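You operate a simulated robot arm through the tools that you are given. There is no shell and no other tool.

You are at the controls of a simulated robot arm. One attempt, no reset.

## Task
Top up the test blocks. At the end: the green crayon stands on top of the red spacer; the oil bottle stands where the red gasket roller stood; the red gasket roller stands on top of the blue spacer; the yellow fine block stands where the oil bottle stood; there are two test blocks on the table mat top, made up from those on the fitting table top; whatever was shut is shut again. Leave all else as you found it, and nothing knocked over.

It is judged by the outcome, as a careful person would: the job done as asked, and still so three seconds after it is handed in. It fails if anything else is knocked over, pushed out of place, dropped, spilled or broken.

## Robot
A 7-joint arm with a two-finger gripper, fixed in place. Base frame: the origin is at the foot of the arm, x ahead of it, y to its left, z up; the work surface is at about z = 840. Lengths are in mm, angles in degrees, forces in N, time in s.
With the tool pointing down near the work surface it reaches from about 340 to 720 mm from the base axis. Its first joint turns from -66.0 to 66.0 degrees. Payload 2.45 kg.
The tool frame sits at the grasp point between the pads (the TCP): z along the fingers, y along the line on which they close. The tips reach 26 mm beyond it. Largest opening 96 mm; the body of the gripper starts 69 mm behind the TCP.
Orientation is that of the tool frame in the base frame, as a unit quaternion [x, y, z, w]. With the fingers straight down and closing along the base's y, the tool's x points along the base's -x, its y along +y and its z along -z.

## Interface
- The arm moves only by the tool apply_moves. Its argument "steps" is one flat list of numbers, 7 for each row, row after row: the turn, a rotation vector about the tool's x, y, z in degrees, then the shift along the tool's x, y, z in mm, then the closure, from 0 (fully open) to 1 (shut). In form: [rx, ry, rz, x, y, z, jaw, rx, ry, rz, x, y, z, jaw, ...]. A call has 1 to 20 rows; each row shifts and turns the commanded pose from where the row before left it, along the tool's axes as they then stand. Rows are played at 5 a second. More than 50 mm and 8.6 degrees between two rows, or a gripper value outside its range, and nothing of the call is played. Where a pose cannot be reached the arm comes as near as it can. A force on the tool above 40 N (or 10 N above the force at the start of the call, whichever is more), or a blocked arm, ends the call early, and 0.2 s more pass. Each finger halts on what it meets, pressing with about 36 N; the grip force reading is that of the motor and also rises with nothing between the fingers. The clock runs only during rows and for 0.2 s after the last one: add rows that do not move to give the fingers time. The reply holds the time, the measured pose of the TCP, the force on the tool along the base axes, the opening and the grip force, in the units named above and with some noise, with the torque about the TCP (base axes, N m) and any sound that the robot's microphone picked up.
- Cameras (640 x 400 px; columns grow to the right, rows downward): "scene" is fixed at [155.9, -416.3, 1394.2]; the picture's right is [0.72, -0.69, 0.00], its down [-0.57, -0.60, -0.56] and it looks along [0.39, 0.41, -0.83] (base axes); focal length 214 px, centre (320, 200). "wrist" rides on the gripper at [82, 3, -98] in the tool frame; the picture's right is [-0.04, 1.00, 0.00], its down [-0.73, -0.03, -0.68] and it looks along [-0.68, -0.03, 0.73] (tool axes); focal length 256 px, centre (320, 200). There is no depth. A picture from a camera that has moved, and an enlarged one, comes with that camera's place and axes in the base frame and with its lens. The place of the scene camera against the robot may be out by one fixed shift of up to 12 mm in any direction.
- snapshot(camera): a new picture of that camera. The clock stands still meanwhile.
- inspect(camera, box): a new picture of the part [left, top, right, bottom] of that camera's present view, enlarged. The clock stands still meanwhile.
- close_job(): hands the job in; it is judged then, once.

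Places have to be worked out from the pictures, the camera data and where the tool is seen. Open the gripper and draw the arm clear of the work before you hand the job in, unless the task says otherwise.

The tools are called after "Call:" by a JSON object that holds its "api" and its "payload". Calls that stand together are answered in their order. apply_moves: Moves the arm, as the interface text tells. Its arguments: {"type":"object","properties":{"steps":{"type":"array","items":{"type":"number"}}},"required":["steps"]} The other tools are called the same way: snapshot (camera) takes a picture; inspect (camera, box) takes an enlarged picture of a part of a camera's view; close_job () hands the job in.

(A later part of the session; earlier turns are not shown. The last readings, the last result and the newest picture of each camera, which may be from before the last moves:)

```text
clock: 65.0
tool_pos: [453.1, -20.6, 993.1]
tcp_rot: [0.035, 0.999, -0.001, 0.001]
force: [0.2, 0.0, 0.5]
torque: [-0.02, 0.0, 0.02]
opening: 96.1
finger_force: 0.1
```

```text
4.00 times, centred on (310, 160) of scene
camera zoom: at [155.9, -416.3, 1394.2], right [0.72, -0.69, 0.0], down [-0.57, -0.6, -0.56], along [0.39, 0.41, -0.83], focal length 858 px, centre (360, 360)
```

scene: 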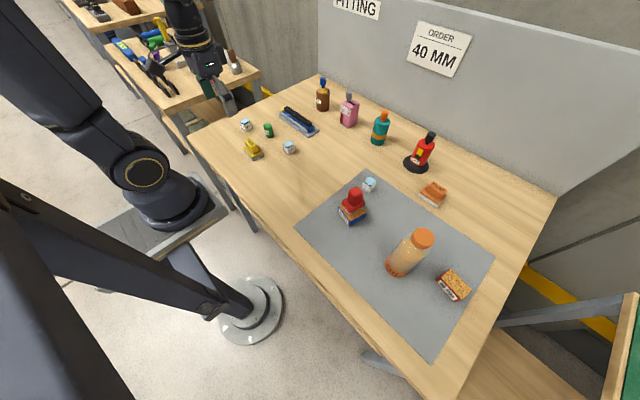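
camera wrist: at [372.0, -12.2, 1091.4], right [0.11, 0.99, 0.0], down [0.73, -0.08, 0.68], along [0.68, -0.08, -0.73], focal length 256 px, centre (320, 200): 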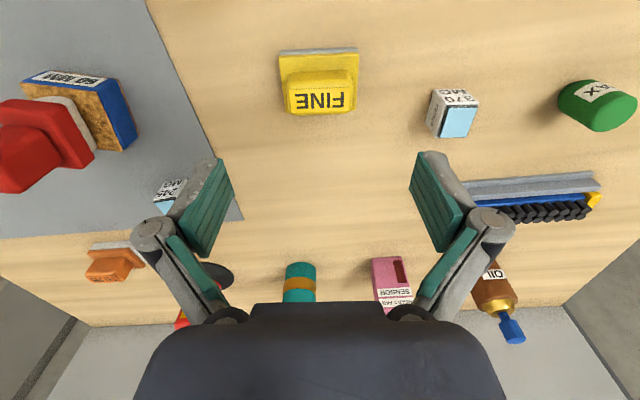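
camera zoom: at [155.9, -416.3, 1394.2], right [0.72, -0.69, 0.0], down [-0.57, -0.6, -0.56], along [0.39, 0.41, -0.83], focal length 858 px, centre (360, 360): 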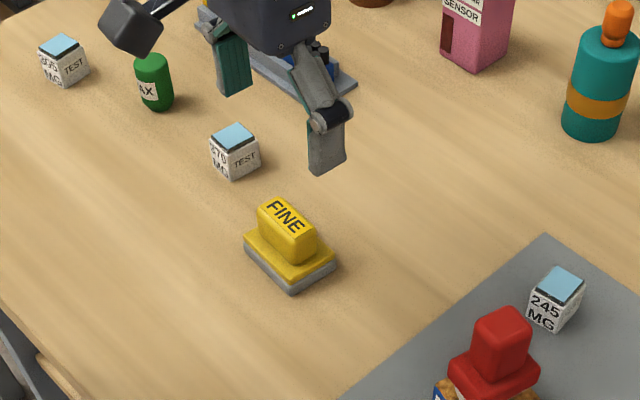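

The yellow block is placed. Next is the green crayon at ≈(496,221): about 32 mm across, top z≈883. I move above it at z≈993 to check alignment.

Call:
{"api": "apply_moves", "payload": {"steps": [0, 0, -4, 0, 0, 0, 0, 0, 0, 0, -7.2, 40.3, 0, 0, 0, 0, 0, -7.2, 40.3, 0, 0, 0, 0, 0, -7.2, 40.3, 0, 0, 0, 0, 0, -7.2, 40.3, 0, 0, 0, 0, 0, -7.2, 40.3, 0, 0, 0, 0, 0, -7, 40.1, 0, 0, 0, 0, 0, 0, 0, 0, 0]}}

Call:
{"api": "snapshot", "payload": {"camera": "wrist"}}

Call:
{"api": "inspect", "payload": {"camera": "wrist", "box": [280, 60, 360, 140]}}

```text
clock: 66.8
tool_pos: [494.5, 222.4, 993.1]
tcp_rot: [0.0, 1.0, -0.001, 0.001]
force: [-0.4, -0.5, -0.3]
torque: [0.01, 0.02, -0.02]
opening: 96.0
finger_force: 0.0
```

```text
taken
camera wrist: at [413.8, 224.7, 1091.1], right [0.04, 1.0, 0.0], down [0.73, -0.03, 0.68], along [0.68, -0.03, -0.73], focal length 256 px, centre (320, 200)
```

wrist: 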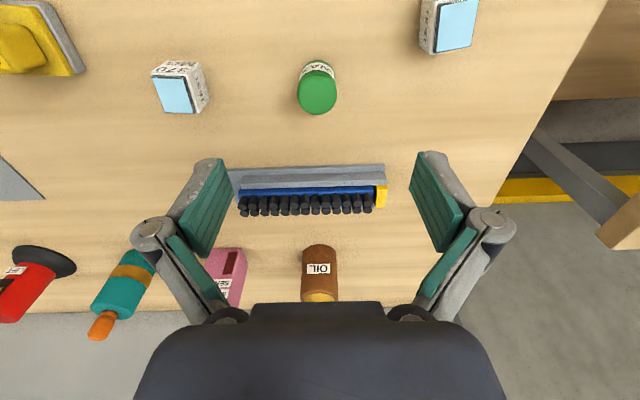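

```text
5.00 times, centred on (320, 100) of wrist
camera zoom: at [413.8, 224.7, 1091.1], right [0.04, 1.0, 0.0], down [0.73, -0.03, 0.68], along [0.68, -0.03, -0.73], focal length 1280 px, centre (320, 700)
```

zoom: 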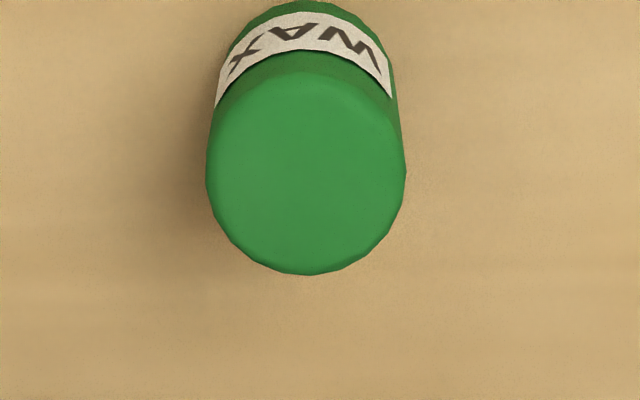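

The crayon axis comes out at about (492.5,219.5). I adjust, descend to z≈877 and close on it.

Call:
{"api": "apply_moves", "payload": {"steps": [0, 0, 0, 2, -2.9, 0, 0, 0, 0, 0, 0, 0, 30, 0, 0, 0, 0, 0, 0, 30, 0, 0, 0, 0, 0, 0, 30, 0, 0, 0, 0, 0, 0, 18, 0, 0, 0, 0, 0, 0, 8, 0, 0, 0, 0, 0, 0, 0, 0]}}

Call:
{"api": "snapshot", "payload": {"camera": "wrist"}}

Call:
{"api": "inspect", "payload": {"camera": "scene", "box": [220, 90, 320, 170]}}

```text
clock: 68.4
tool_pos: [493.1, 218.4, 876.2]
tcp_rot: [0.0, 1.0, -0.001, 0.001]
force: [0.0, -0.3, -0.3]
torque: [0.0, 0.02, 0.01]
opening: 96.2
finger_force: 0.2
```

```text
taken
camera wrist: at [412.3, 220.9, 974.8], right [0.04, 1.0, 0.0], down [0.73, -0.03, 0.68], along [0.68, -0.03, -0.73], focal length 256 px, centre (320, 200)
```

wrist: 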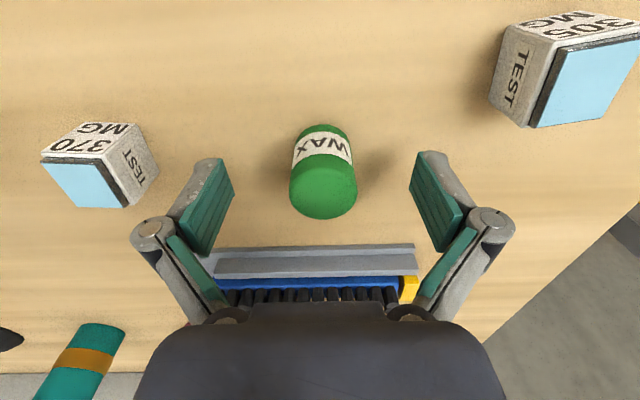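

```text
5.00 times, centred on (270, 130) of scene
camera zoom: at [155.9, -416.3, 1394.2], right [0.72, -0.69, 0.0], down [-0.57, -0.6, -0.56], along [0.39, 0.41, -0.83], focal length 1072 px, centre (570, 550)
```

zoom: 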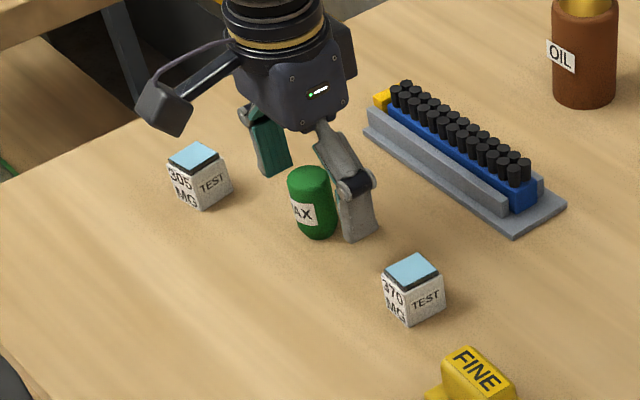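

The crayon is centred between the pads. I close the gripper.

Call:
{"api": "apply_moves", "payload": {"steps": [0, 0, 0, 0, 1, 0, 0, 0, 0, 0, 0, 0, 0, 1, 0, 0, 0, 0, 0, 0, 1, 0, 0, 0, 0, 0, 0, 1, 0, 0, 0, 0, 0, 0, 1, 0, 0, 0, 0, 0, 0, 1, 0, 0, 0, 0, 0, 0, 1]}}

Call:
{"api": "apply_moves", "payload": {"steps": [0, 0, 0, 0, 0, -3, 1, 0, 0, 0, 0, 0, -6, 1, 0, 0, 0, 0, 0, -10, 1, 0, 0, 0, 0, 0, -12, 1, 0, 0, 0, 0, 0, 0, 1]}}

Call:
{"api": "snapshot", "payload": {"camera": "wrist"}}

Call:
{"api": "inspect", "payload": {"camera": "scene", "box": [220, 90, 320, 170]}}

```text
clock: 70.0
tool_pos: [492.8, 219.3, 876.9]
tcp_rot: [0.001, 1.0, -0.001, 0.001]
force: [-0.7, -0.5, 1.6]
torque: [0.0, 0.03, 0.02]
opening: 30.6
finger_force: 36.5
```

```text
clock: 71.2
tool_pos: [494.5, 219.9, 907.4]
tcp_rot: [0.001, 1.0, 0.0, 0.002]
force: [-0.1, 0.4, -0.4]
torque: [0.0, 0.01, -0.01]
opening: 30.4
finger_force: 36.1
```

```text
taken
camera wrist: at [412.7, 221.7, 1005.5], right [0.04, 1.0, 0.0], down [0.73, -0.03, 0.68], along [0.68, -0.03, -0.73], focal length 256 px, centre (320, 200)
```

wrist: 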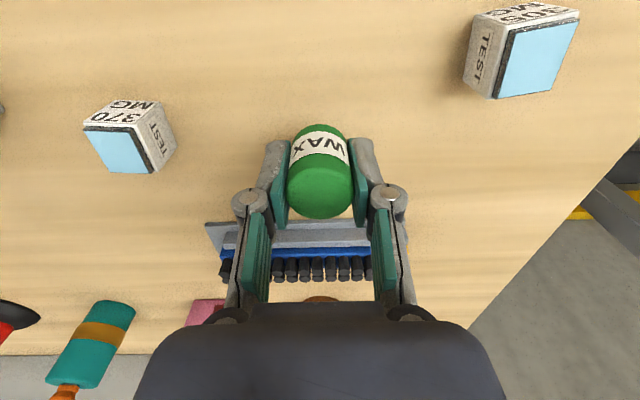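

```text
5.00 times, centred on (270, 130) of scene
camera zoom: at [155.9, -416.3, 1394.2], right [0.72, -0.69, 0.0], down [-0.57, -0.6, -0.56], along [0.39, 0.41, -0.83], focal length 1072 px, centre (570, 550)
```

zoom: 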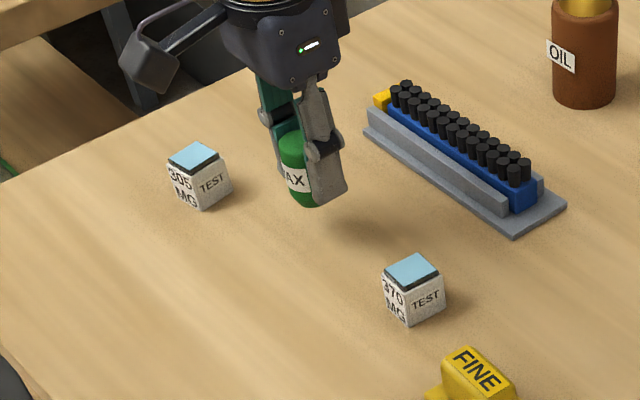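

The crayon is held and lifted. I raise it to z≈1030 and carry it across toward the red spacer, keeping clear of the roller and the bottle.

Call:
{"api": "apply_moves", "payload": {"steps": [0, 0, 0, 0, 0, -25, 1, 0, 0, 0, 0, 0, -35, 1, 0, 0, 0, 0, 0, -35, 1, 0, 0, 0, 0, 0, -27, 1, 0, 0, 0, 0, 0, 0, 1]}}

Call:
{"api": "apply_moves", "payload": {"steps": [0, 0, 0, 0.5, -20, 0, 1, 0, 0, 0, 0.9, -35, 0, 1, 0, 0, 0, 0.9, -37, 0, 1, 0, 0, 0, 0.9, -37, 0, 1, 0, 0, 0, 0.9, -37, 0, 1, 0, 0, 0, 0.9, -37, 0, 1, 0, 0, 0, 0.9, -37, 0, 1, 0, 0, 0, 0.9, -37, 0, 1, 0, 0, 0, 0.9, -37, 0, 1, 0, 0, 0, 0.9, -37, 0, 1, 0, 0, 0, 0.9, -37, 0, 1, 0, 0, 0, 0.9, -37, 0, 1, 0, 0, 0, 0.9, -37, 0, 1, 0, 0, 0, 0.9, -37, 0, 1, 0, 0, 0, 0.9, -37, 0, 1, 0, 0, 0, 0.9, -37, 0, 1, 0, 0, 0, 0.9, -37, 0, 1, 0, 0, 0, 0.5, -31, 0, 1, 0, 0, 0, 0.4, -19, 0, 1, 0, 0, 0, 0, 0, 0, 1]}}

Call:
{"api": "snapshot", "payload": {"camera": "wrist"}}

Call:
{"api": "snapshot", "payload": {"camera": "scene"}}

```text
clock: 72.4
tool_pos: [492.6, 219.4, 1029.6]
tcp_rot: [0.0, 1.0, -0.001, 0.001]
force: [0.0, 0.3, -0.2]
torque: [-0.02, -0.04, 0.0]
opening: 30.6
finger_force: 35.8
```

```text
clock: 76.6
tool_pos: [476.8, -441.9, 1031.4]
tcp_rot: [0.0, 1.0, 0.0, 0.001]
force: [0.3, -0.3, -0.4]
torque: [-0.01, 0.0, -0.02]
opening: 30.5
finger_force: 35.7
```

```text
taken
camera wrist: at [396.1, -439.0, 1128.2], right [0.04, 1.0, 0.0], down [0.73, -0.03, 0.68], along [0.68, -0.03, -0.73], focal length 256 px, centre (320, 200)
```

wrist: 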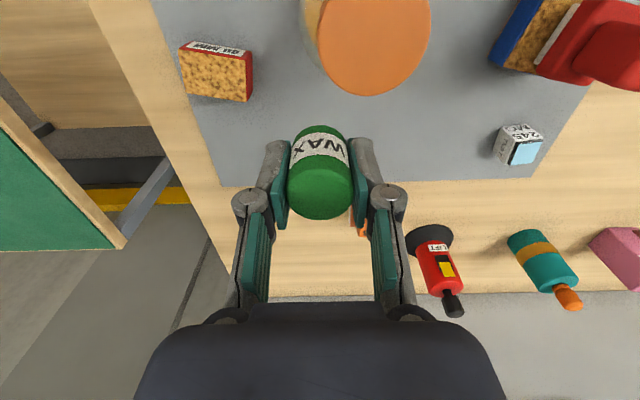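

```text
taken
```

scene: 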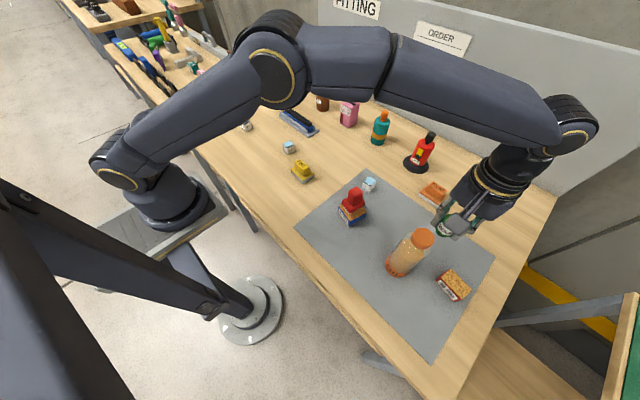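

I re-measure the red spacer from this nearer view before moving over it.

Call:
{"api": "inspect", "payload": {"camera": "wrist", "box": [165, 30, 265, 110]}}

```text
5.00 times, centred on (215, 70) of wrist
camera zoom: at [396.1, -439.0, 1128.2], right [0.04, 1.0, 0.0], down [0.73, -0.03, 0.68], along [0.68, -0.03, -0.73], focal length 1280 px, centre (845, 850)
```

zoom: 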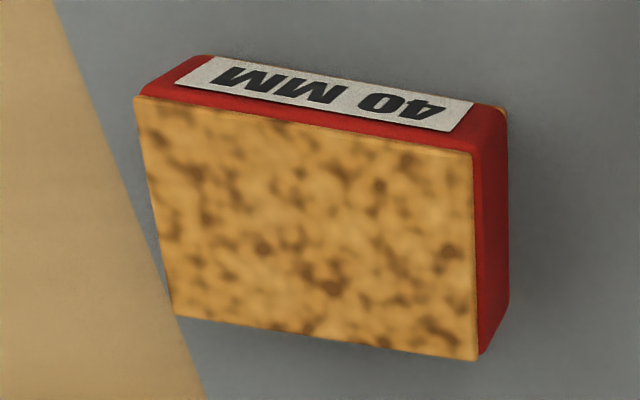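

The red spacer centre is confirmed at ≈(473,-542). I aim for (472.6,-534), slightly toward the arm along its length, to stay within reach. I move there while lowering to z≈960.

Call:
{"api": "apply_moves", "payload": {"steps": [0, 0, 0, 1, -23, 10, 1, 0, 0, 0, 1, -23, 18, 1, 0, 0, 0, 1.1, -23, 22, 1, 0, 0, 0, 1.1, -22.9, 21, 1, 0, 0, 0, 0, 0, 0, 1]}}

Call:
{"api": "snapshot", "payload": {"camera": "wrist"}}

Call:
{"api": "inspect", "payload": {"camera": "scene", "box": [380, 200, 500, 310]}}

```text
clock: 77.8
tool_pos: [459.7, -511.8, 957.6]
tcp_rot: [0.0, 1.0, 0.0, 0.002]
force: [0.4, 0.2, -0.4]
torque: [0.01, 0.0, 0.0]
opening: 30.8
finger_force: 36.3
out of reach, approached as far as the arm can: row 3, 4
```

```text
taken
camera wrist: at [378.4, -509.5, 1055.2], right [0.04, 1.0, 0.0], down [0.73, -0.03, 0.68], along [0.68, -0.03, -0.73], focal length 256 px, centre (320, 200)
```

wrist: 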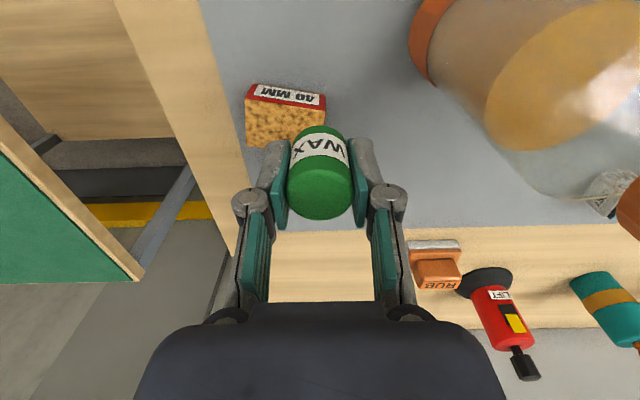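

```text
3.64 times, centred on (440, 255) of scene
camera zoom: at [155.9, -416.3, 1394.2], right [0.72, -0.69, 0.0], down [-0.57, -0.6, -0.56], along [0.39, 0.41, -0.83], focal length 780 px, centre (-116, 0)
```

zoom: 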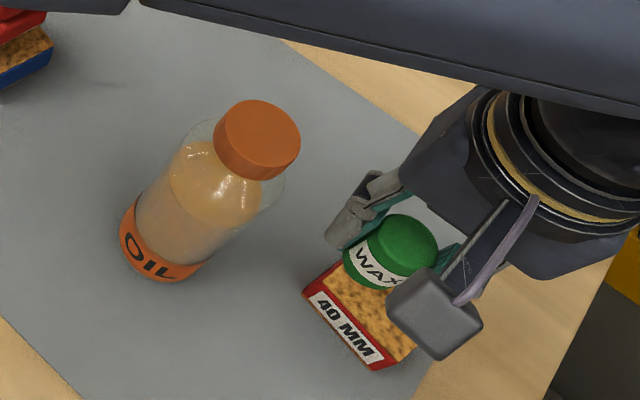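

At z≈957 with the tool vertical, the arm reaches only about 688 mm. It reaches farther lower down, and a small outward tilt of about 4° adds more. I tilt 4° outward and lower to z≈932, still about 18 mm above the spacer, to see whether the spot becomes reachable.

Call:
{"api": "apply_moves", "payload": {"steps": [3.01, -2.63, 0, 0, 0, 0, 1, 0, 0, 0, 0, 0, 14, 1, 0, 0, 0, 0, 0, 14, 1, 0, 0, 0, 0, 0, 0, 1]}}

Call:
{"api": "snapshot", "payload": {"camera": "wrist"}}

Call:
{"api": "inspect", "payload": {"camera": "scene", "box": [380, 200, 500, 310]}}

```text
clock: 78.8
tool_pos: [460.2, -513.1, 928.7]
tcp_rot: [0.0, 0.999, -0.028, 0.024]
force: [0.2, 0.1, -0.3]
torque: [-0.01, -0.02, -0.02]
opening: 30.3
finger_force: 35.8
```

```text
taken
camera wrist: at [374.6, -505.4, 1023.1], right [0.04, 1.0, -0.05], down [0.7, 0.01, 0.71], along [0.71, -0.07, -0.7], focal length 256 px, centre (320, 200)
```

wrist: 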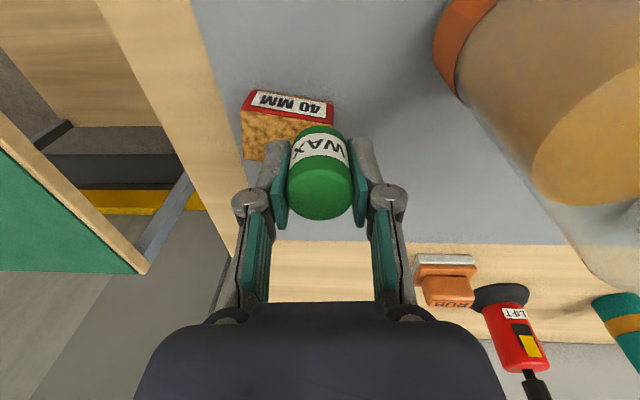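

```text
3.64 times, centred on (440, 255) of scene
camera zoom: at [155.9, -416.3, 1394.2], right [0.72, -0.69, 0.0], down [-0.57, -0.6, -0.56], along [0.39, 0.41, -0.83], focal length 780 px, centre (-116, 0)
```

zoom: 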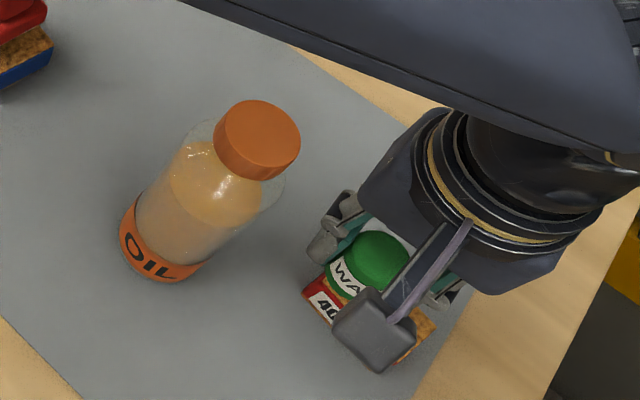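

The commanded pose was re-synced and is now reachable. I shift outward by (13.8,-21.9) to the planned spot while staying at this height.

Call:
{"api": "apply_moves", "payload": {"steps": [0, 0, 0, -7, -11, 0.9, 1, 0, 0, 0, -6.8, -10.9, 0.9, 1, 0, 0, 0, 0, 0, 0, 1]}}

Call:
{"api": "snapshot", "payload": {"camera": "wrist"}}

Call:
{"api": "inspect", "payload": {"camera": "scene", "box": [400, 220, 500, 310]}}

```text
clock: 79.6
tool_pos: [469.8, -527.2, 930.0]
tcp_rot: [-0.001, 0.999, -0.026, 0.024]
force: [0.3, -0.1, 0.2]
torque: [0.02, 0.0, 0.0]
opening: 30.8
finger_force: 36.3
out of reach, approached as far as the arm can: row 2
```

```text
taken
camera wrist: at [382.6, -518.9, 1023.0], right [0.04, 1.0, -0.05], down [0.7, 0.01, 0.71], along [0.71, -0.07, -0.7], focal length 256 px, centre (320, 200)
```

wrist: 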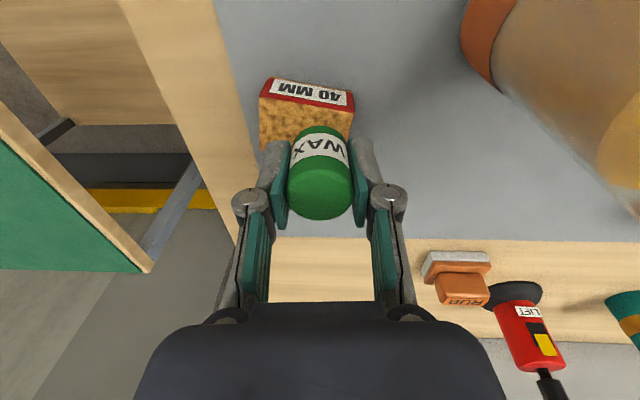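

```text
4.44 times, centred on (450, 265) of scene
camera zoom: at [155.9, -416.3, 1394.2], right [0.72, -0.69, 0.0], down [-0.57, -0.6, -0.56], along [0.39, 0.41, -0.83], focal length 953 px, centre (-258, -89)
```

zoom: 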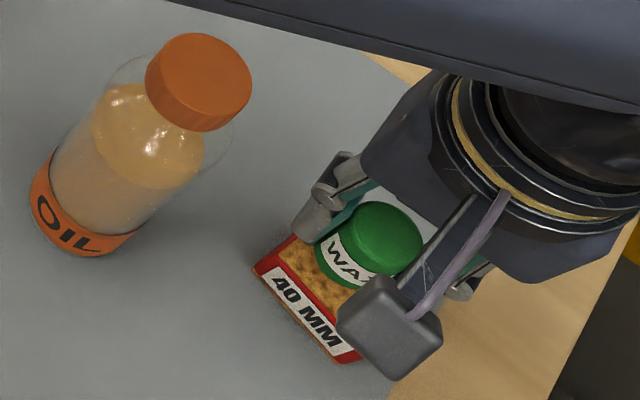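

The TCP is at (469.8,-527.2), which puts the crayon's bottom already over the spacer. I lower 10 mm, where reach grows, and shift outward another ~5 mm to centre it better.

Call:
{"api": "apply_moves", "payload": {"steps": [0, 0, 0, 0, 0, 9, 1, 0, 0, 0, -4, -4.5, 0.4, 1, 0, 0, 0, 0, 0, 0, 1]}}

Call:
{"api": "inspect", "payload": {"camera": "wrist", "box": [220, 50, 400, 250]}}

Call:
{"api": "inspect", "payload": {"camera": "scene", "box": [400, 220, 500, 310]}}

```text
clock: 80.4
tool_pos: [468.8, -526.8, 920.4]
tcp_rot: [0.0, 0.999, -0.027, 0.024]
force: [0.7, -0.3, -0.1]
torque: [0.0, 0.0, 0.01]
opening: 30.6
finger_force: 36.0
out of reach, approached as far as the arm can: row 2
```

```text
2.00 times, centred on (310, 150) of wrist
camera zoom: at [383.0, -519.3, 1014.3], right [0.04, 1.0, -0.05], down [0.7, 0.01, 0.71], along [0.71, -0.07, -0.7], focal length 512 px, centre (340, 300)
```

zoom: 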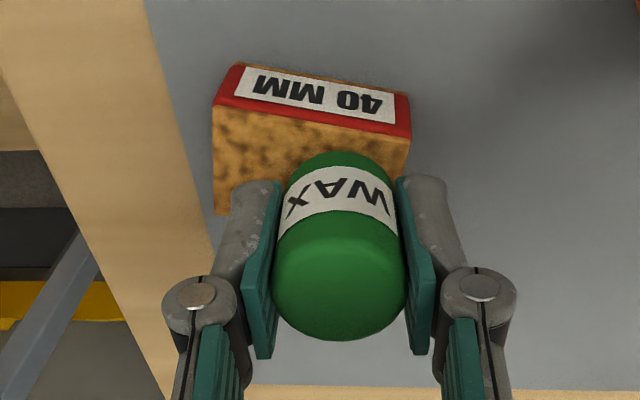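

```text
4.44 times, centred on (450, 265) of scene
camera zoom: at [155.9, -416.3, 1394.2], right [0.72, -0.69, 0.0], down [-0.57, -0.6, -0.56], along [0.39, 0.41, -0.83], focal length 953 px, centre (-258, -89)
```

zoom: 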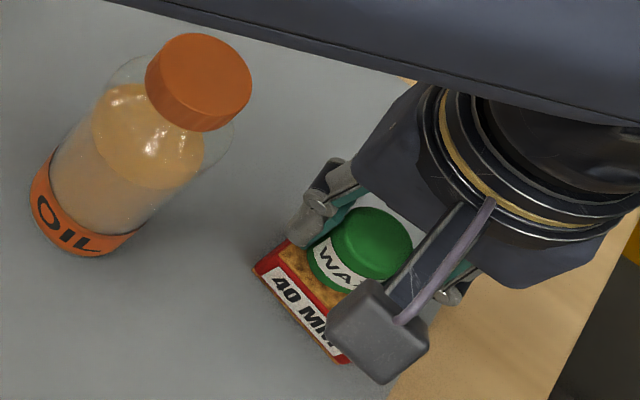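

The crayon's base would sit on the spacer here but near one corner. I add about 2° of outward tilt and shift 8 mm further out to centre it better.

Call:
{"api": "apply_moves", "payload": {"steps": [1.66, -1.45, 0, 0, 0, 0, 1, 0, 0, 0, -2.6, -3.1, 0.4, 1, 0, 0, 0, -2.6, -3, 0.4, 1, 0, 0, 0, 0, 0, 0, 1]}}

Call:
{"api": "inspect", "payload": {"camera": "wrist", "box": [220, 50, 400, 250]}}

Call:
{"api": "inspect", "payload": {"camera": "scene", "box": [400, 220, 500, 310]}}

```text
clock: 81.4
tool_pos: [474.3, -532.1, 921.4]
tcp_rot: [0.0, 0.998, -0.041, 0.037]
force: [-0.1, -0.9, 0.1]
torque: [-0.02, 0.03, -0.02]
opening: 30.6
finger_force: 35.8
```

```text
2.00 times, centred on (310, 150) of wrist
camera zoom: at [385.8, -522.6, 1011.9], right [0.04, 1.0, -0.08], down [0.68, 0.03, 0.73], along [0.73, -0.09, -0.68], focal length 512 px, centre (340, 300)
```

zoom: 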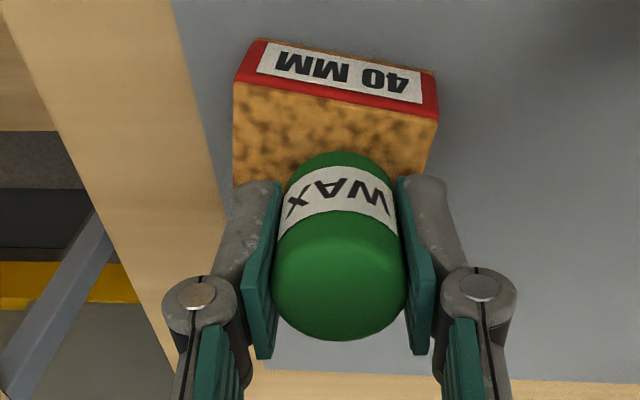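

```text
4.44 times, centred on (450, 265) of scene
camera zoom: at [155.9, -416.3, 1394.2], right [0.72, -0.69, 0.0], down [-0.57, -0.6, -0.56], along [0.39, 0.41, -0.83], focal length 953 px, centre (-258, -89)
```

zoom: 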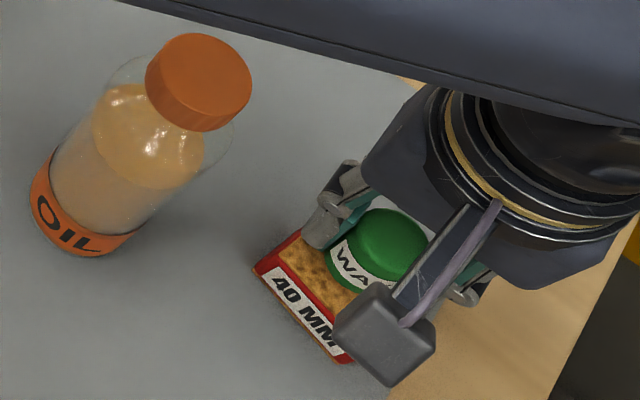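

The crayon bottom should now be within a few mm of the spacer's centreline and fully inside its edges. I lower vertically toward contact in small steps.

Call:
{"api": "apply_moves", "payload": {"steps": [0, 0, 0, 0.14, 0.16, 2, 1, 0, 0, 0, 0.14, 0.16, 2, 1, 0, 0, 0, 0, 0, 0, 1]}}

Call:
{"api": "apply_moves", "payload": {"steps": [0, 0, 0, 0.07, 0.08, 1, 1, 0, 0, 0, 0.07, 0.08, 1, 1, 0, 0, 0, 0, 0, 0, 1]}}

```text
clock: 82.2
tool_pos: [474.8, -533.7, 916.4]
tcp_rot: [0.0, 0.998, -0.041, 0.037]
force: [0.4, -0.4, -0.1]
torque: [0.0, -0.01, 0.0]
opening: 30.7
finger_force: 36.4
```

```text
clock: 83.0
tool_pos: [474.6, -533.0, 914.8]
tcp_rot: [0.0, 0.998, -0.042, 0.037]
force: [0.1, 0.1, 3.6]
torque: [0.01, 0.02, -0.01]
opening: 30.5
finger_force: 35.6
```

First contact at z≈915, as predicted. I press another ~1 mm so the crayon seats, then check.

Call:
{"api": "apply_moves", "payload": {"steps": [0, 0, 0, 0.05, 0.06, 0.7, 1, 0, 0, 0, 0, 0, 0, 1]}}

Call:
{"api": "inspect", "payload": {"camera": "scene", "box": [400, 220, 500, 310]}}

Call:
{"api": "inspect", "payload": {"camera": "wrist", "box": [220, 50, 400, 250]}}

```text
clock: 83.6
tool_pos: [474.1, -532.5, 915.3]
tcp_rot: [0.001, 0.998, -0.041, 0.038]
force: [-0.8, 1.3, 8.0]
torque: [0.08, 0.11, 0.0]
opening: 30.5
finger_force: 36.4
```

```text
4.44 times, centred on (450, 265) of scene
camera zoom: at [155.8, -416.1, 1394.3], right [0.72, -0.69, 0.0], down [-0.57, -0.6, -0.56], along [0.39, 0.41, -0.83], focal length 953 px, centre (-258, -89)
```

zoom: 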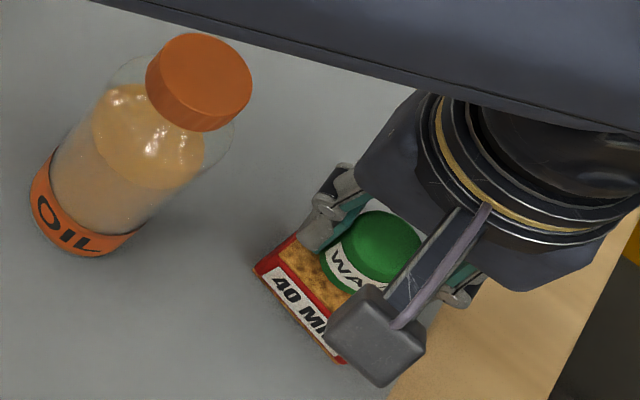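

```text
2.00 times, centred on (310, 150) of wrist
camera zoom: at [386.4, -522.3, 1006.1], right [0.04, 1.0, -0.08], down [0.68, 0.03, 0.73], along [0.73, -0.09, -0.68], focal length 512 px, centre (340, 300)
```

zoom: 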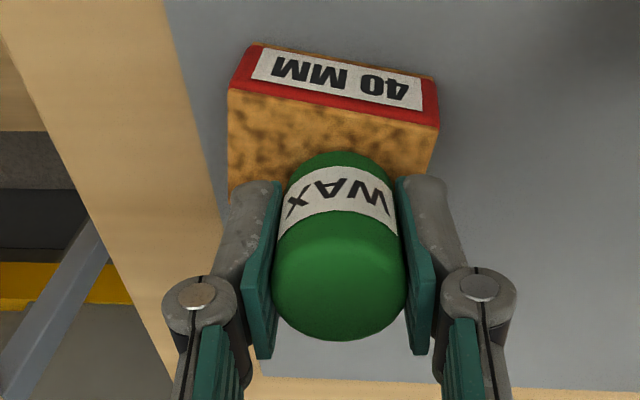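

About 8 N of contact on the crayon itself. I open the fingers gradually so the crayon settles flat.

Call:
{"api": "apply_moves", "payload": {"steps": [0, 0, 0, 0, 0, 0, 0.66, 0, 0, 0, 0, 0, 0, 0.64, 0, 0, 0, 0, 0, 0, 0.62, 0, 0, 0, 0, 0, 0, 0.6, 0, 0, 0, 0, 0, 0, 0.6]}}

Call:
{"api": "inspect", "payload": {"camera": "wrist", "box": [220, 50, 400, 250]}}

Call:
{"api": "inspect", "payload": {"camera": "scene", "box": [400, 220, 500, 310]}}

```text
clock: 84.8
tool_pos: [474.1, -532.3, 914.6]
tcp_rot: [0.0, 0.998, -0.041, 0.037]
force: [0.4, -0.7, -0.3]
torque: [0.02, -0.02, 0.0]
opening: 38.8
finger_force: 0.1
```

```text
2.00 times, centred on (310, 150) of wrist
camera zoom: at [386.4, -522.2, 1005.3], right [0.04, 1.0, -0.08], down [0.68, 0.03, 0.73], along [0.73, -0.09, -0.68], focal length 512 px, centre (340, 300)
```

zoom: 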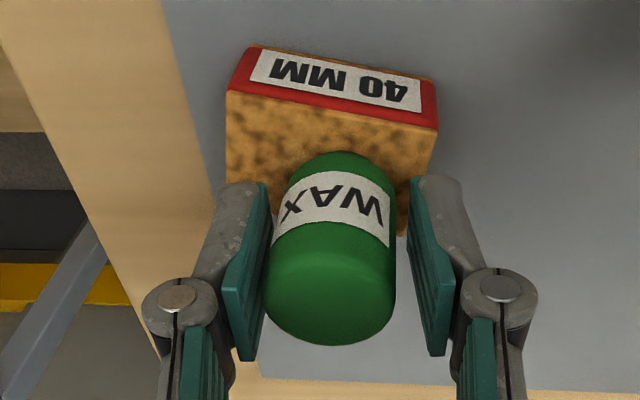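

```text
4.44 times, centred on (450, 265) of scene
camera zoom: at [155.9, -416.3, 1394.2], right [0.72, -0.69, 0.0], down [-0.57, -0.6, -0.56], along [0.39, 0.41, -0.83], focal length 953 px, centre (-258, -89)
```

zoom: 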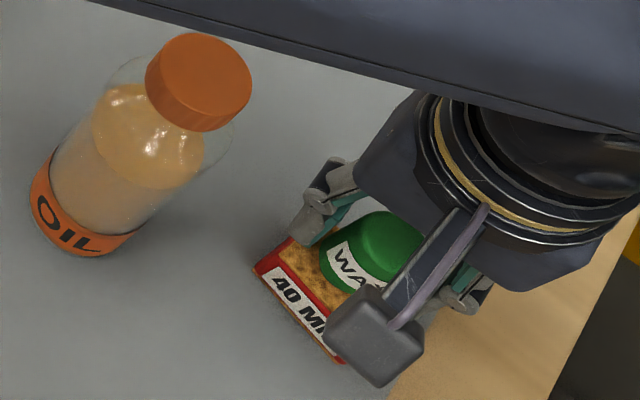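

The crayon settled upright on the spacer. I open wider, then withdraw along the tool axis.

Call:
{"api": "apply_moves", "payload": {"steps": [0, 0, 0, 0, 0, 0, 0.5, 0, 0, 0, 0, 0, 0, 0.4, 0, 0, 0, 0, 0, 0, 0.3, 0, 0, 0, 0, 0, 0, 0.3]}}

Call:
{"api": "inspect", "payload": {"camera": "wrist", "box": [200, 50, 440, 250]}}

```text
clock: 85.8
tool_pos: [474.6, -532.3, 913.6]
tcp_rot: [-0.001, 0.998, -0.041, 0.037]
force: [0.0, -0.1, 0.0]
torque: [0.05, 0.04, 0.02]
opening: 67.2
finger_force: 0.2
```

```text
2.00 times, centred on (320, 150) of wrist
camera zoom: at [386.4, -522.2, 1005.3], right [0.04, 1.0, -0.08], down [0.68, 0.03, 0.73], along [0.73, -0.09, -0.68], focal length 512 px, centre (320, 300)
```

zoom: 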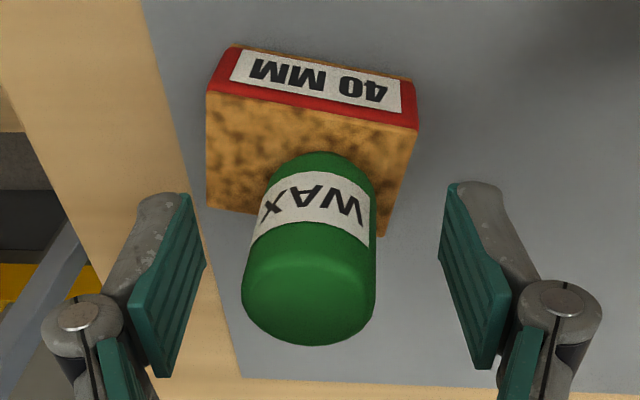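

The crayon stands upright and fully on the spacer. I withdraw along the tool axis and then straighten the tool.

Call:
{"api": "apply_moves", "payload": {"steps": [0, 0, 0, 0, 0, -8, 0.3, 0, 0, 0, 0, 0, -16, 0.3, 0, 0, 0, 0, 0, -22, 0.3, 0, 0, 0, 0, 0, -28, 0.3, 0, 0, 0, 10, 10, -20, 0.3, 0, 0, 0, 0, 0, 0, 0.3]}}

Call:
{"api": "inspect", "payload": {"camera": "scene", "box": [400, 220, 500, 310]}}

Call:
{"api": "snapshot", "payload": {"camera": "wrist"}}

```text
clock: 87.2
tool_pos: [457.8, -514.4, 1006.1]
tcp_rot: [0.0, 0.998, -0.041, 0.036]
force: [-0.3, 0.9, 0.0]
torque: [-0.01, -0.01, -0.01]
opening: 67.6
finger_force: 0.1
```

```text
4.44 times, centred on (450, 265) of scene
camera zoom: at [155.9, -416.3, 1394.2], right [0.72, -0.69, 0.0], down [-0.57, -0.6, -0.56], along [0.39, 0.41, -0.83], focal length 953 px, centre (-258, -89)
```

zoom: 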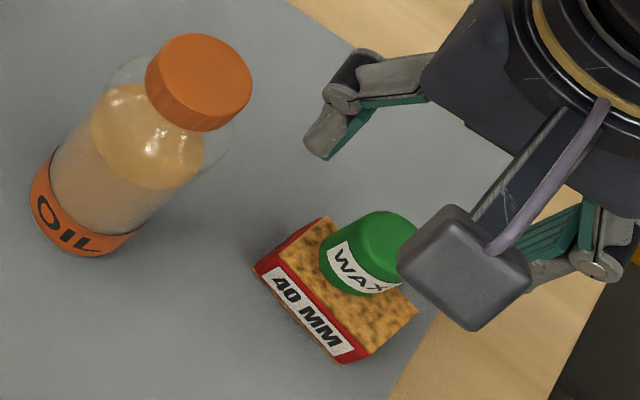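

```text
taken
camera wrist: at [370.5, -504.3, 1097.3], right [0.04, 1.0, -0.08], down [0.68, 0.03, 0.73], along [0.73, -0.09, -0.68], focal length 256 px, centre (320, 200)
```

wrist: 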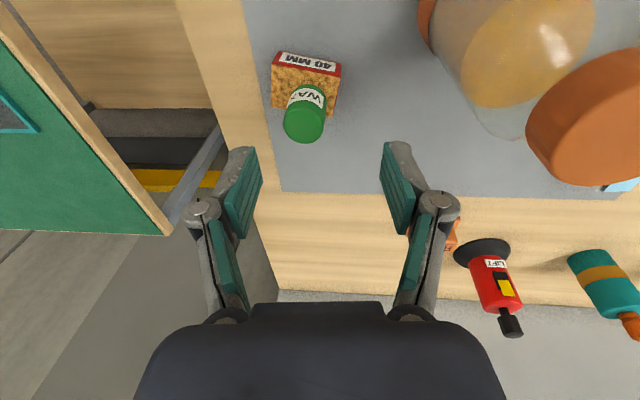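

The crayon stands on the red spacer. I check how well it is centred with an enlarged view.

Call:
{"api": "inspect", "payload": {"camera": "wrist", "box": [255, 40, 355, 150]}}

Call:
{"api": "inspect", "payload": {"camera": "scene", "box": [425, 250, 485, 305]}}

```text
3.64 times, centred on (305, 95) of wrist
camera zoom: at [370.5, -504.3, 1097.3], right [0.04, 1.0, -0.08], down [0.68, 0.03, 0.73], along [0.73, -0.09, -0.68], focal length 931 px, centre (374, 582)
```

zoom: 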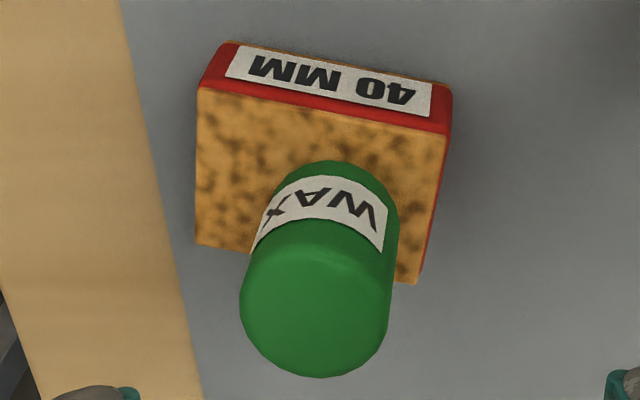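

```text
7.27 times, centred on (455, 278) of scene
camera zoom: at [155.9, -416.3, 1394.2], right [0.72, -0.69, 0.0], down [-0.57, -0.6, -0.56], along [0.39, 0.41, -0.83], focal length 1560 px, centre (-662, -364)
```

zoom: 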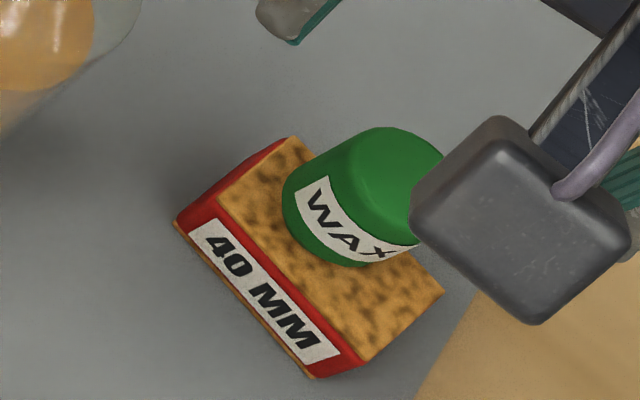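

The crayon stands with its whole weight well inside the spacer's edges, only a few mm off centre, so I leave it. Next I raise the arm, straighten the tool, and head for the test blocks.

Call:
{"api": "apply_moves", "payload": {"steps": [0, 0, 0, -6.7, 13, -25.7, 0.3, 0, 0, 0, -6.7, 13, -25.7, 0.3, -4.67, 4.08, 0, 0, 0, 0, 0.3, 0, 0, 0, -8, 30, -20, 0.3, 0, 0, 0, -8, 30, -20, 0.3, 0, 0, 0, 0, 0, 0, 0.3]}}

Call:
{"api": "snapshot", "payload": {"camera": "scene"}}

```text
clock: 88.6
tool_pos: [484.0, -423.7, 1097.3]
tcp_rot: [0.0, 1.0, -0.001, 0.001]
force: [0.1, 0.0, 0.1]
torque: [0.0, 0.0, 0.0]
opening: 67.2
finger_force: 0.1
```

```text
taken
```

scene: 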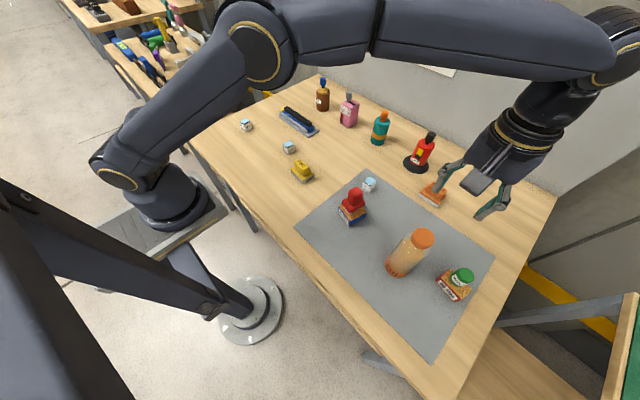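

All moved objects are standing. I travel over to the 370 MG test block at ≈(490,99) and look down on it.

Call:
{"api": "apply_moves", "payload": {"steps": [0, 0, 0, -0.4, 20, 0, 0.3, 0, 0, 0, -0.4, 35, 2, 0.2, 0, 0, 0, -0.4, 37, 2, 0.1, 0, 0, 0, -0.4, 37, 2, 0, 0, 0, 0, -0.4, 37, 2, 0, 0, 0, 0, -0.4, 37, 2, 0, 0, 0, 0, -0.4, 37, 2, 0, 0, 0, 0, -0.4, 37, 2, 0, 0, 0, 0, -0.4, 37, 2, 0, 0, 0, 0, -0.4, 37, 2, 0, 0, 0, 0, -0.4, 37, 8, 0, 0, 0, 0, -0.4, 37, 16, 0, 0, 0, 0, -0.4, 37, 24, 0, 0, 0, 0, -0.4, 37, 24, 0, 0, 0, 0, -0.4, 24, 15, 0, 0, 0, 0, 0, 0, 0, 0]}}

Call:
{"api": "snapshot", "payload": {"camera": "wrist"}}

Call:
{"api": "inspect", "payload": {"camera": "wrist", "box": [270, 40, 370, 140]}}

```text
clock: 92.0
tool_pos: [488.4, 98.4, 991.1]
tcp_rot: [-0.001, 1.0, -0.001, 0.001]
force: [-0.7, -0.5, -1.0]
torque: [-0.02, 0.04, 0.03]
opening: 96.3
finger_force: 0.1
```

```text
taken
camera wrist: at [407.8, 101.6, 1088.7], right [0.04, 1.0, 0.0], down [0.73, -0.03, 0.68], along [0.68, -0.03, -0.73], focal length 256 px, centre (320, 200)
```

wrist: 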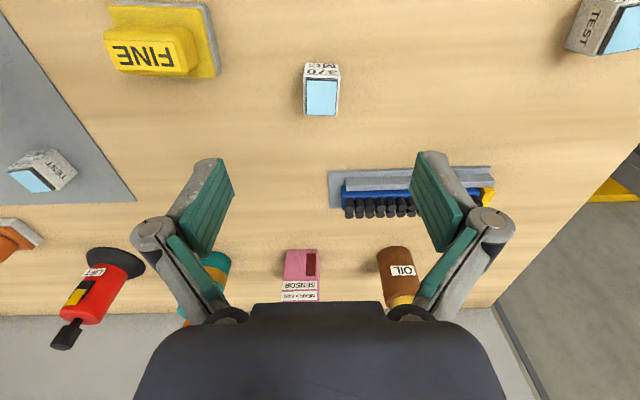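

```text
4.00 times, centred on (320, 90) of wrist
camera zoom: at [407.8, 101.6, 1088.7], right [0.04, 1.0, 0.0], down [0.73, -0.03, 0.68], along [0.68, -0.03, -0.73], focal length 1024 px, centre (320, 640)
```

zoom: 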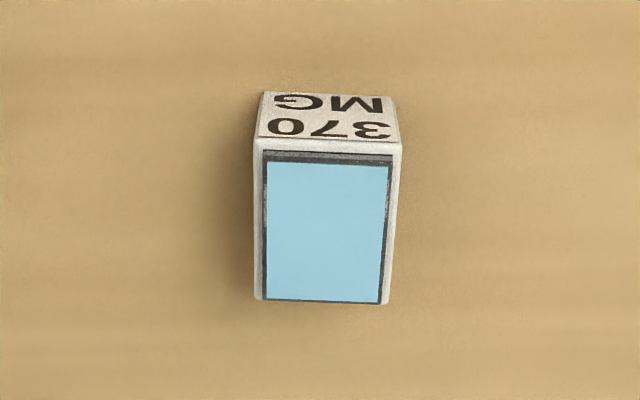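

The block centre is ≈(491.3,99.2) with yaw about -5°. I align, descend to z≈873 and then close on it.

Call:
{"api": "apply_moves", "payload": {"steps": [0, 0, 5, 0, 0, 0, 0, 0, 0, 0, -2.8, 1.1, 0, 0, 0, 0, 0, 0, 0, 30, 0, 0, 0, 0, 0, 0, 30, 0, 0, 0, 0, 0, 0, 30, 0, 0, 0, 0, 0, 0, 18, 0, 0, 0, 0, 0, 0, 10, 0, 0, 0, 0, 0, 0, 0, 0]}}

Call:
{"api": "snapshot", "payload": {"camera": "wrist"}}

Call:
{"api": "inspect", "payload": {"camera": "scene", "box": [240, 100, 340, 180]}}

```text
clock: 93.8
tool_pos: [492.0, 98.7, 870.7]
tcp_rot: [0.044, 0.999, -0.001, 0.001]
force: [-0.2, 0.1, 0.3]
torque: [-0.06, 0.0, 0.01]
opening: 96.0
finger_force: 0.0
```

```text
taken
camera wrist: at [411.9, 108.5, 969.5], right [0.13, 0.99, 0.0], down [0.73, -0.09, 0.68], along [0.67, -0.09, -0.73], focal length 256 px, centre (320, 200)
```

wrist: 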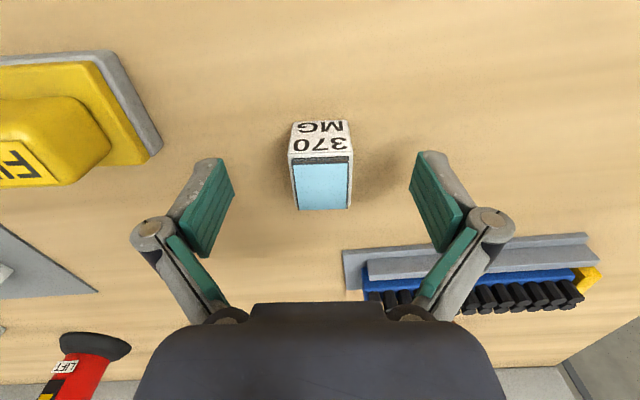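

```text
5.00 times, centred on (290, 140) of scene
camera zoom: at [155.9, -416.3, 1394.2], right [0.72, -0.69, 0.0], down [-0.57, -0.6, -0.56], along [0.39, 0.41, -0.83], focal length 1072 px, centre (470, 500)
```

zoom: 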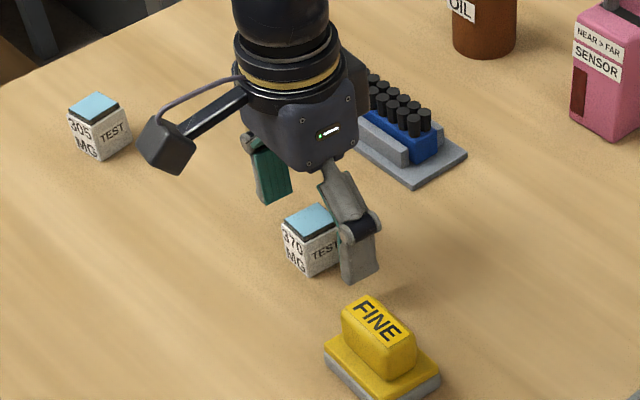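

Well aligned and clear of the yellow block. I close on the test block and lift gently.

Call:
{"api": "apply_moves", "payload": {"steps": [0, 0, 0, 0, 0, -1.5, 0, 0, 0, 0, 0, 0, 0, 1, 0, 0, 0, 0, 0, 0, 1, 0, 0, 0, 0, 0, 0, 1, 0, 0, 0, 0, 0, 0, 1, 0, 0, 0, 0, 0, 0, 1, 0, 0, 0, 0, 0, 0, 1]}}

Call:
{"api": "apply_moves", "payload": {"steps": [0, 0, 0, 0, 0, -3, 1, 0, 0, 0, 0, 0, -6, 1, 0, 0, 0, 0, 0, -10, 1, 0, 0, 0, 0, 0, -15, 1, 0, 0, 0, 0, 0, 0, 1]}}

Call:
{"api": "snapshot", "payload": {"camera": "wrist"}}

Call:
{"api": "inspect", "payload": {"camera": "scene", "box": [240, 100, 340, 180]}}

```text
clock: 95.4
tool_pos: [492.7, 99.0, 873.5]
tcp_rot: [0.043, 0.999, 0.001, 0.001]
force: [-0.9, -0.1, 2.3]
torque: [0.01, 0.03, -0.02]
opening: 29.1
finger_force: 35.9
```

```text
clock: 96.6
tool_pos: [492.1, 99.7, 908.7]
tcp_rot: [0.044, 0.999, 0.0, 0.002]
force: [0.3, 0.3, 0.0]
torque: [0.0, 0.0, 0.0]
opening: 29.1
finger_force: 36.4
```

```text
taken
camera wrist: at [411.3, 108.9, 1005.7], right [0.13, 0.99, 0.0], down [0.73, -0.09, 0.68], along [0.67, -0.09, -0.73], focal length 256 px, centre (320, 200)
```

wrist: 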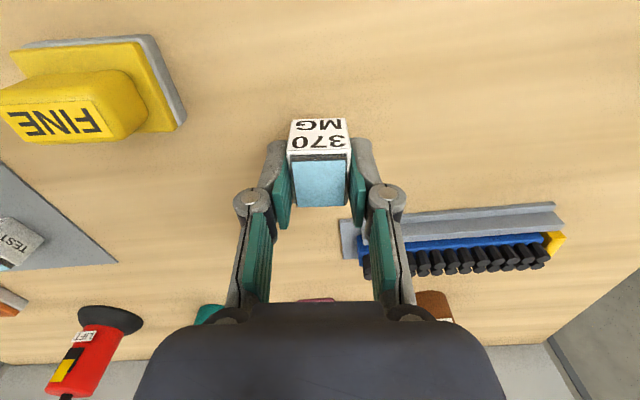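

```text
5.00 times, centred on (290, 140) of scene
camera zoom: at [155.9, -416.3, 1394.2], right [0.72, -0.69, 0.0], down [-0.57, -0.6, -0.56], along [0.39, 0.41, -0.83], focal length 1072 px, centre (470, 500)
```

zoom: 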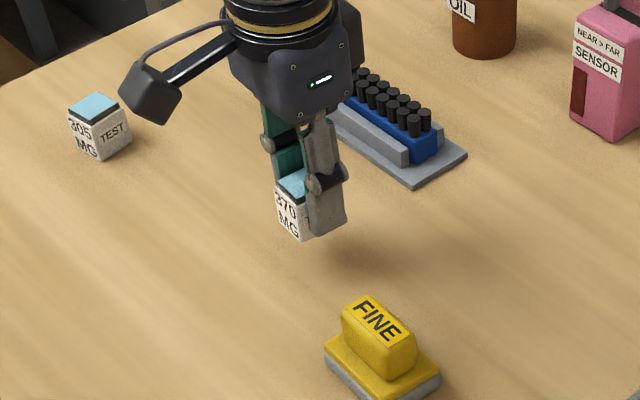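

The block is securely held. I raise it to z≈1010 and carry it to a free spot on the mat around (520,-340).

Call:
{"api": "apply_moves", "payload": {"steps": [0, 0, 0, 0, 0, -20, 1, 0, 0, 0, 0, 0, -32, 1, 0, 0, 0, 0, 0, -32, 1, 0, 0, 0, 0, 0, -18, 1, 0, 0, 0, -3, -20, 0, 1, 0, 0, 0, -5, -32, 0, 1, 0, 0, 0, -5.3, -35, 0, 1, 0, 0, 0, -5.3, -35, 0, 1, 0, 0, 0, -5.3, -35, 0, 1, 0, 0, 0, -5.3, -35, 0, 1, 0, 0, 0, -5.3, -35, 0, 1, 0, 0, 0, -5.3, -35, 0, 1, 0, 0, 0, -5.3, -35, 0, 1, 0, 0, 0, -5.3, -35, 0, 1, 0, 0, 0, -5.3, -35, 0, 1, 0, 0, 0, -5.3, -35, 0, 1, 0, 0, 0, -5.3, -33.4, 0, 1, 0, 0, 0, 0, 0, 0, 1]}}

Call:
{"api": "snapshot", "payload": {"camera": "wrist"}}

Call:
{"api": "snapshot", "payload": {"camera": "scene"}}

```text
clock: 100.4
tool_pos: [520.3, -341.7, 1009.7]
tcp_rot: [0.044, 0.999, 0.0, 0.001]
force: [-0.8, 0.9, -1.4]
torque: [0.02, 0.04, -0.01]
opening: 29.1
finger_force: 35.8
```

```text
taken
camera wrist: at [439.5, -331.6, 1107.8], right [0.13, 0.99, 0.0], down [0.73, -0.09, 0.68], along [0.67, -0.09, -0.73], focal length 256 px, centre (320, 200)
```

wrist: 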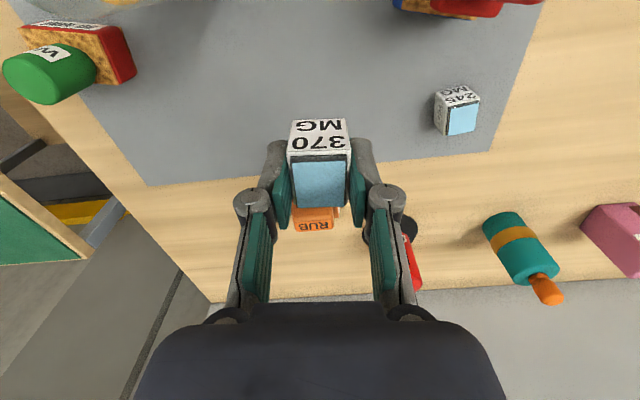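

```text
taken
```

scene: 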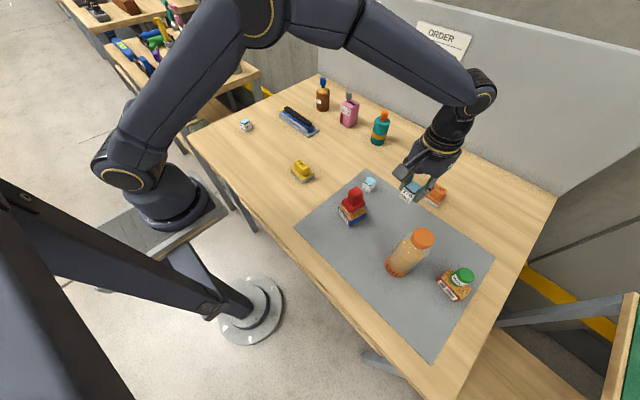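

Over a free part of the mat, well inside its edges. I lower to about 7 mm above it, then creep to contact.

Call:
{"api": "apply_moves", "payload": {"steps": [0, 0, 0, 0, 0, 22, 1, 0, 0, 0, 0, 0, 30, 1, 0, 0, 0, 0, 0, 30, 1, 0, 0, 0, 0, 0, 25, 1, 0, 0, 0, 0, 0, 13, 1, 0, 0, 0, 0, 0, 7, 1, 0, 0, 0, 0, 0, 0, 1]}}

Call:
{"api": "apply_moves", "payload": {"steps": [0, 0, 0, 0, 0, 3, 1, 0, 0, 0, 0, 0, 2, 1, 0, 0, 0, 0, 0, 1, 1, 0, 0, 0, 0, 0, 0, 1]}}

Call:
{"api": "inspect", "payload": {"camera": "scene", "box": [340, 150, 460, 250]}}

```text
clock: 102.0
tool_pos: [520.7, -339.7, 882.2]
tcp_rot: [0.044, 0.999, 0.0, 0.001]
force: [-1.1, -0.6, -0.4]
torque: [-0.01, -0.01, -0.02]
opening: 28.7
finger_force: 36.7
```

```text
clock: 103.0
tool_pos: [519.6, -340.1, 877.9]
tcp_rot: [0.044, 0.999, -0.002, 0.001]
force: [-0.8, 0.4, -0.8]
torque: [0.02, -0.01, -0.03]
opening: 28.9
finger_force: 36.3
```

```text
4.00 times, centred on (400, 200) of scene
camera zoom: at [155.9, -416.3, 1394.2], right [0.72, -0.69, 0.0], down [-0.57, -0.6, -0.56], along [0.39, 0.41, -0.83], focal length 858 px, centre (0, 200)
```

zoom: 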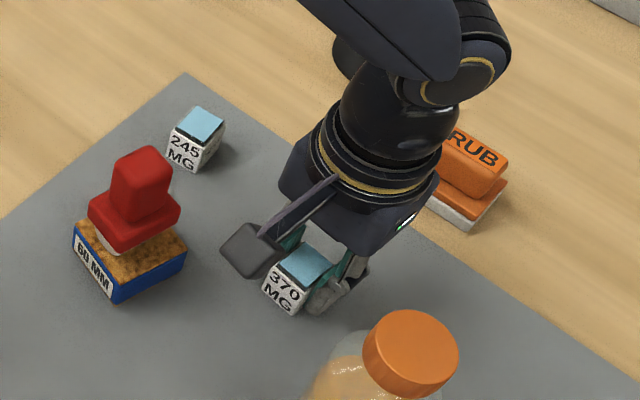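

No contact yet at z≈877. I keep creeping down.

Call:
{"api": "apply_moves", "payload": {"steps": [0, 0, 0, 0, 0, 0.8, 1, 0, 0, 0, 0, 0, 0.8, 1, 0, 0, 0, 0, 0, 0, 1]}}

```text
clock: 103.8
tool_pos: [520.7, -340.8, 876.6]
tcp_rot: [0.044, 0.999, -0.001, 0.001]
force: [-0.7, 0.5, 0.7]
torque: [0.01, 0.04, -0.01]
opening: 28.8
finger_force: 35.8
```

Call:
{"api": "apply_moves", "payload": {"steps": [0, 0, 0, 0, 0, 0.7, 1, 0, 0, 0, 0, 0, 0, 1]}}

```text
clock: 104.4
tool_pos: [519.6, -341.5, 876.0]
tcp_rot: [0.044, 0.999, 0.0, 0.001]
force: [-3.1, 1.5, 8.8]
torque: [0.05, 0.13, 0.0]
opening: 28.7
finger_force: 35.6
```

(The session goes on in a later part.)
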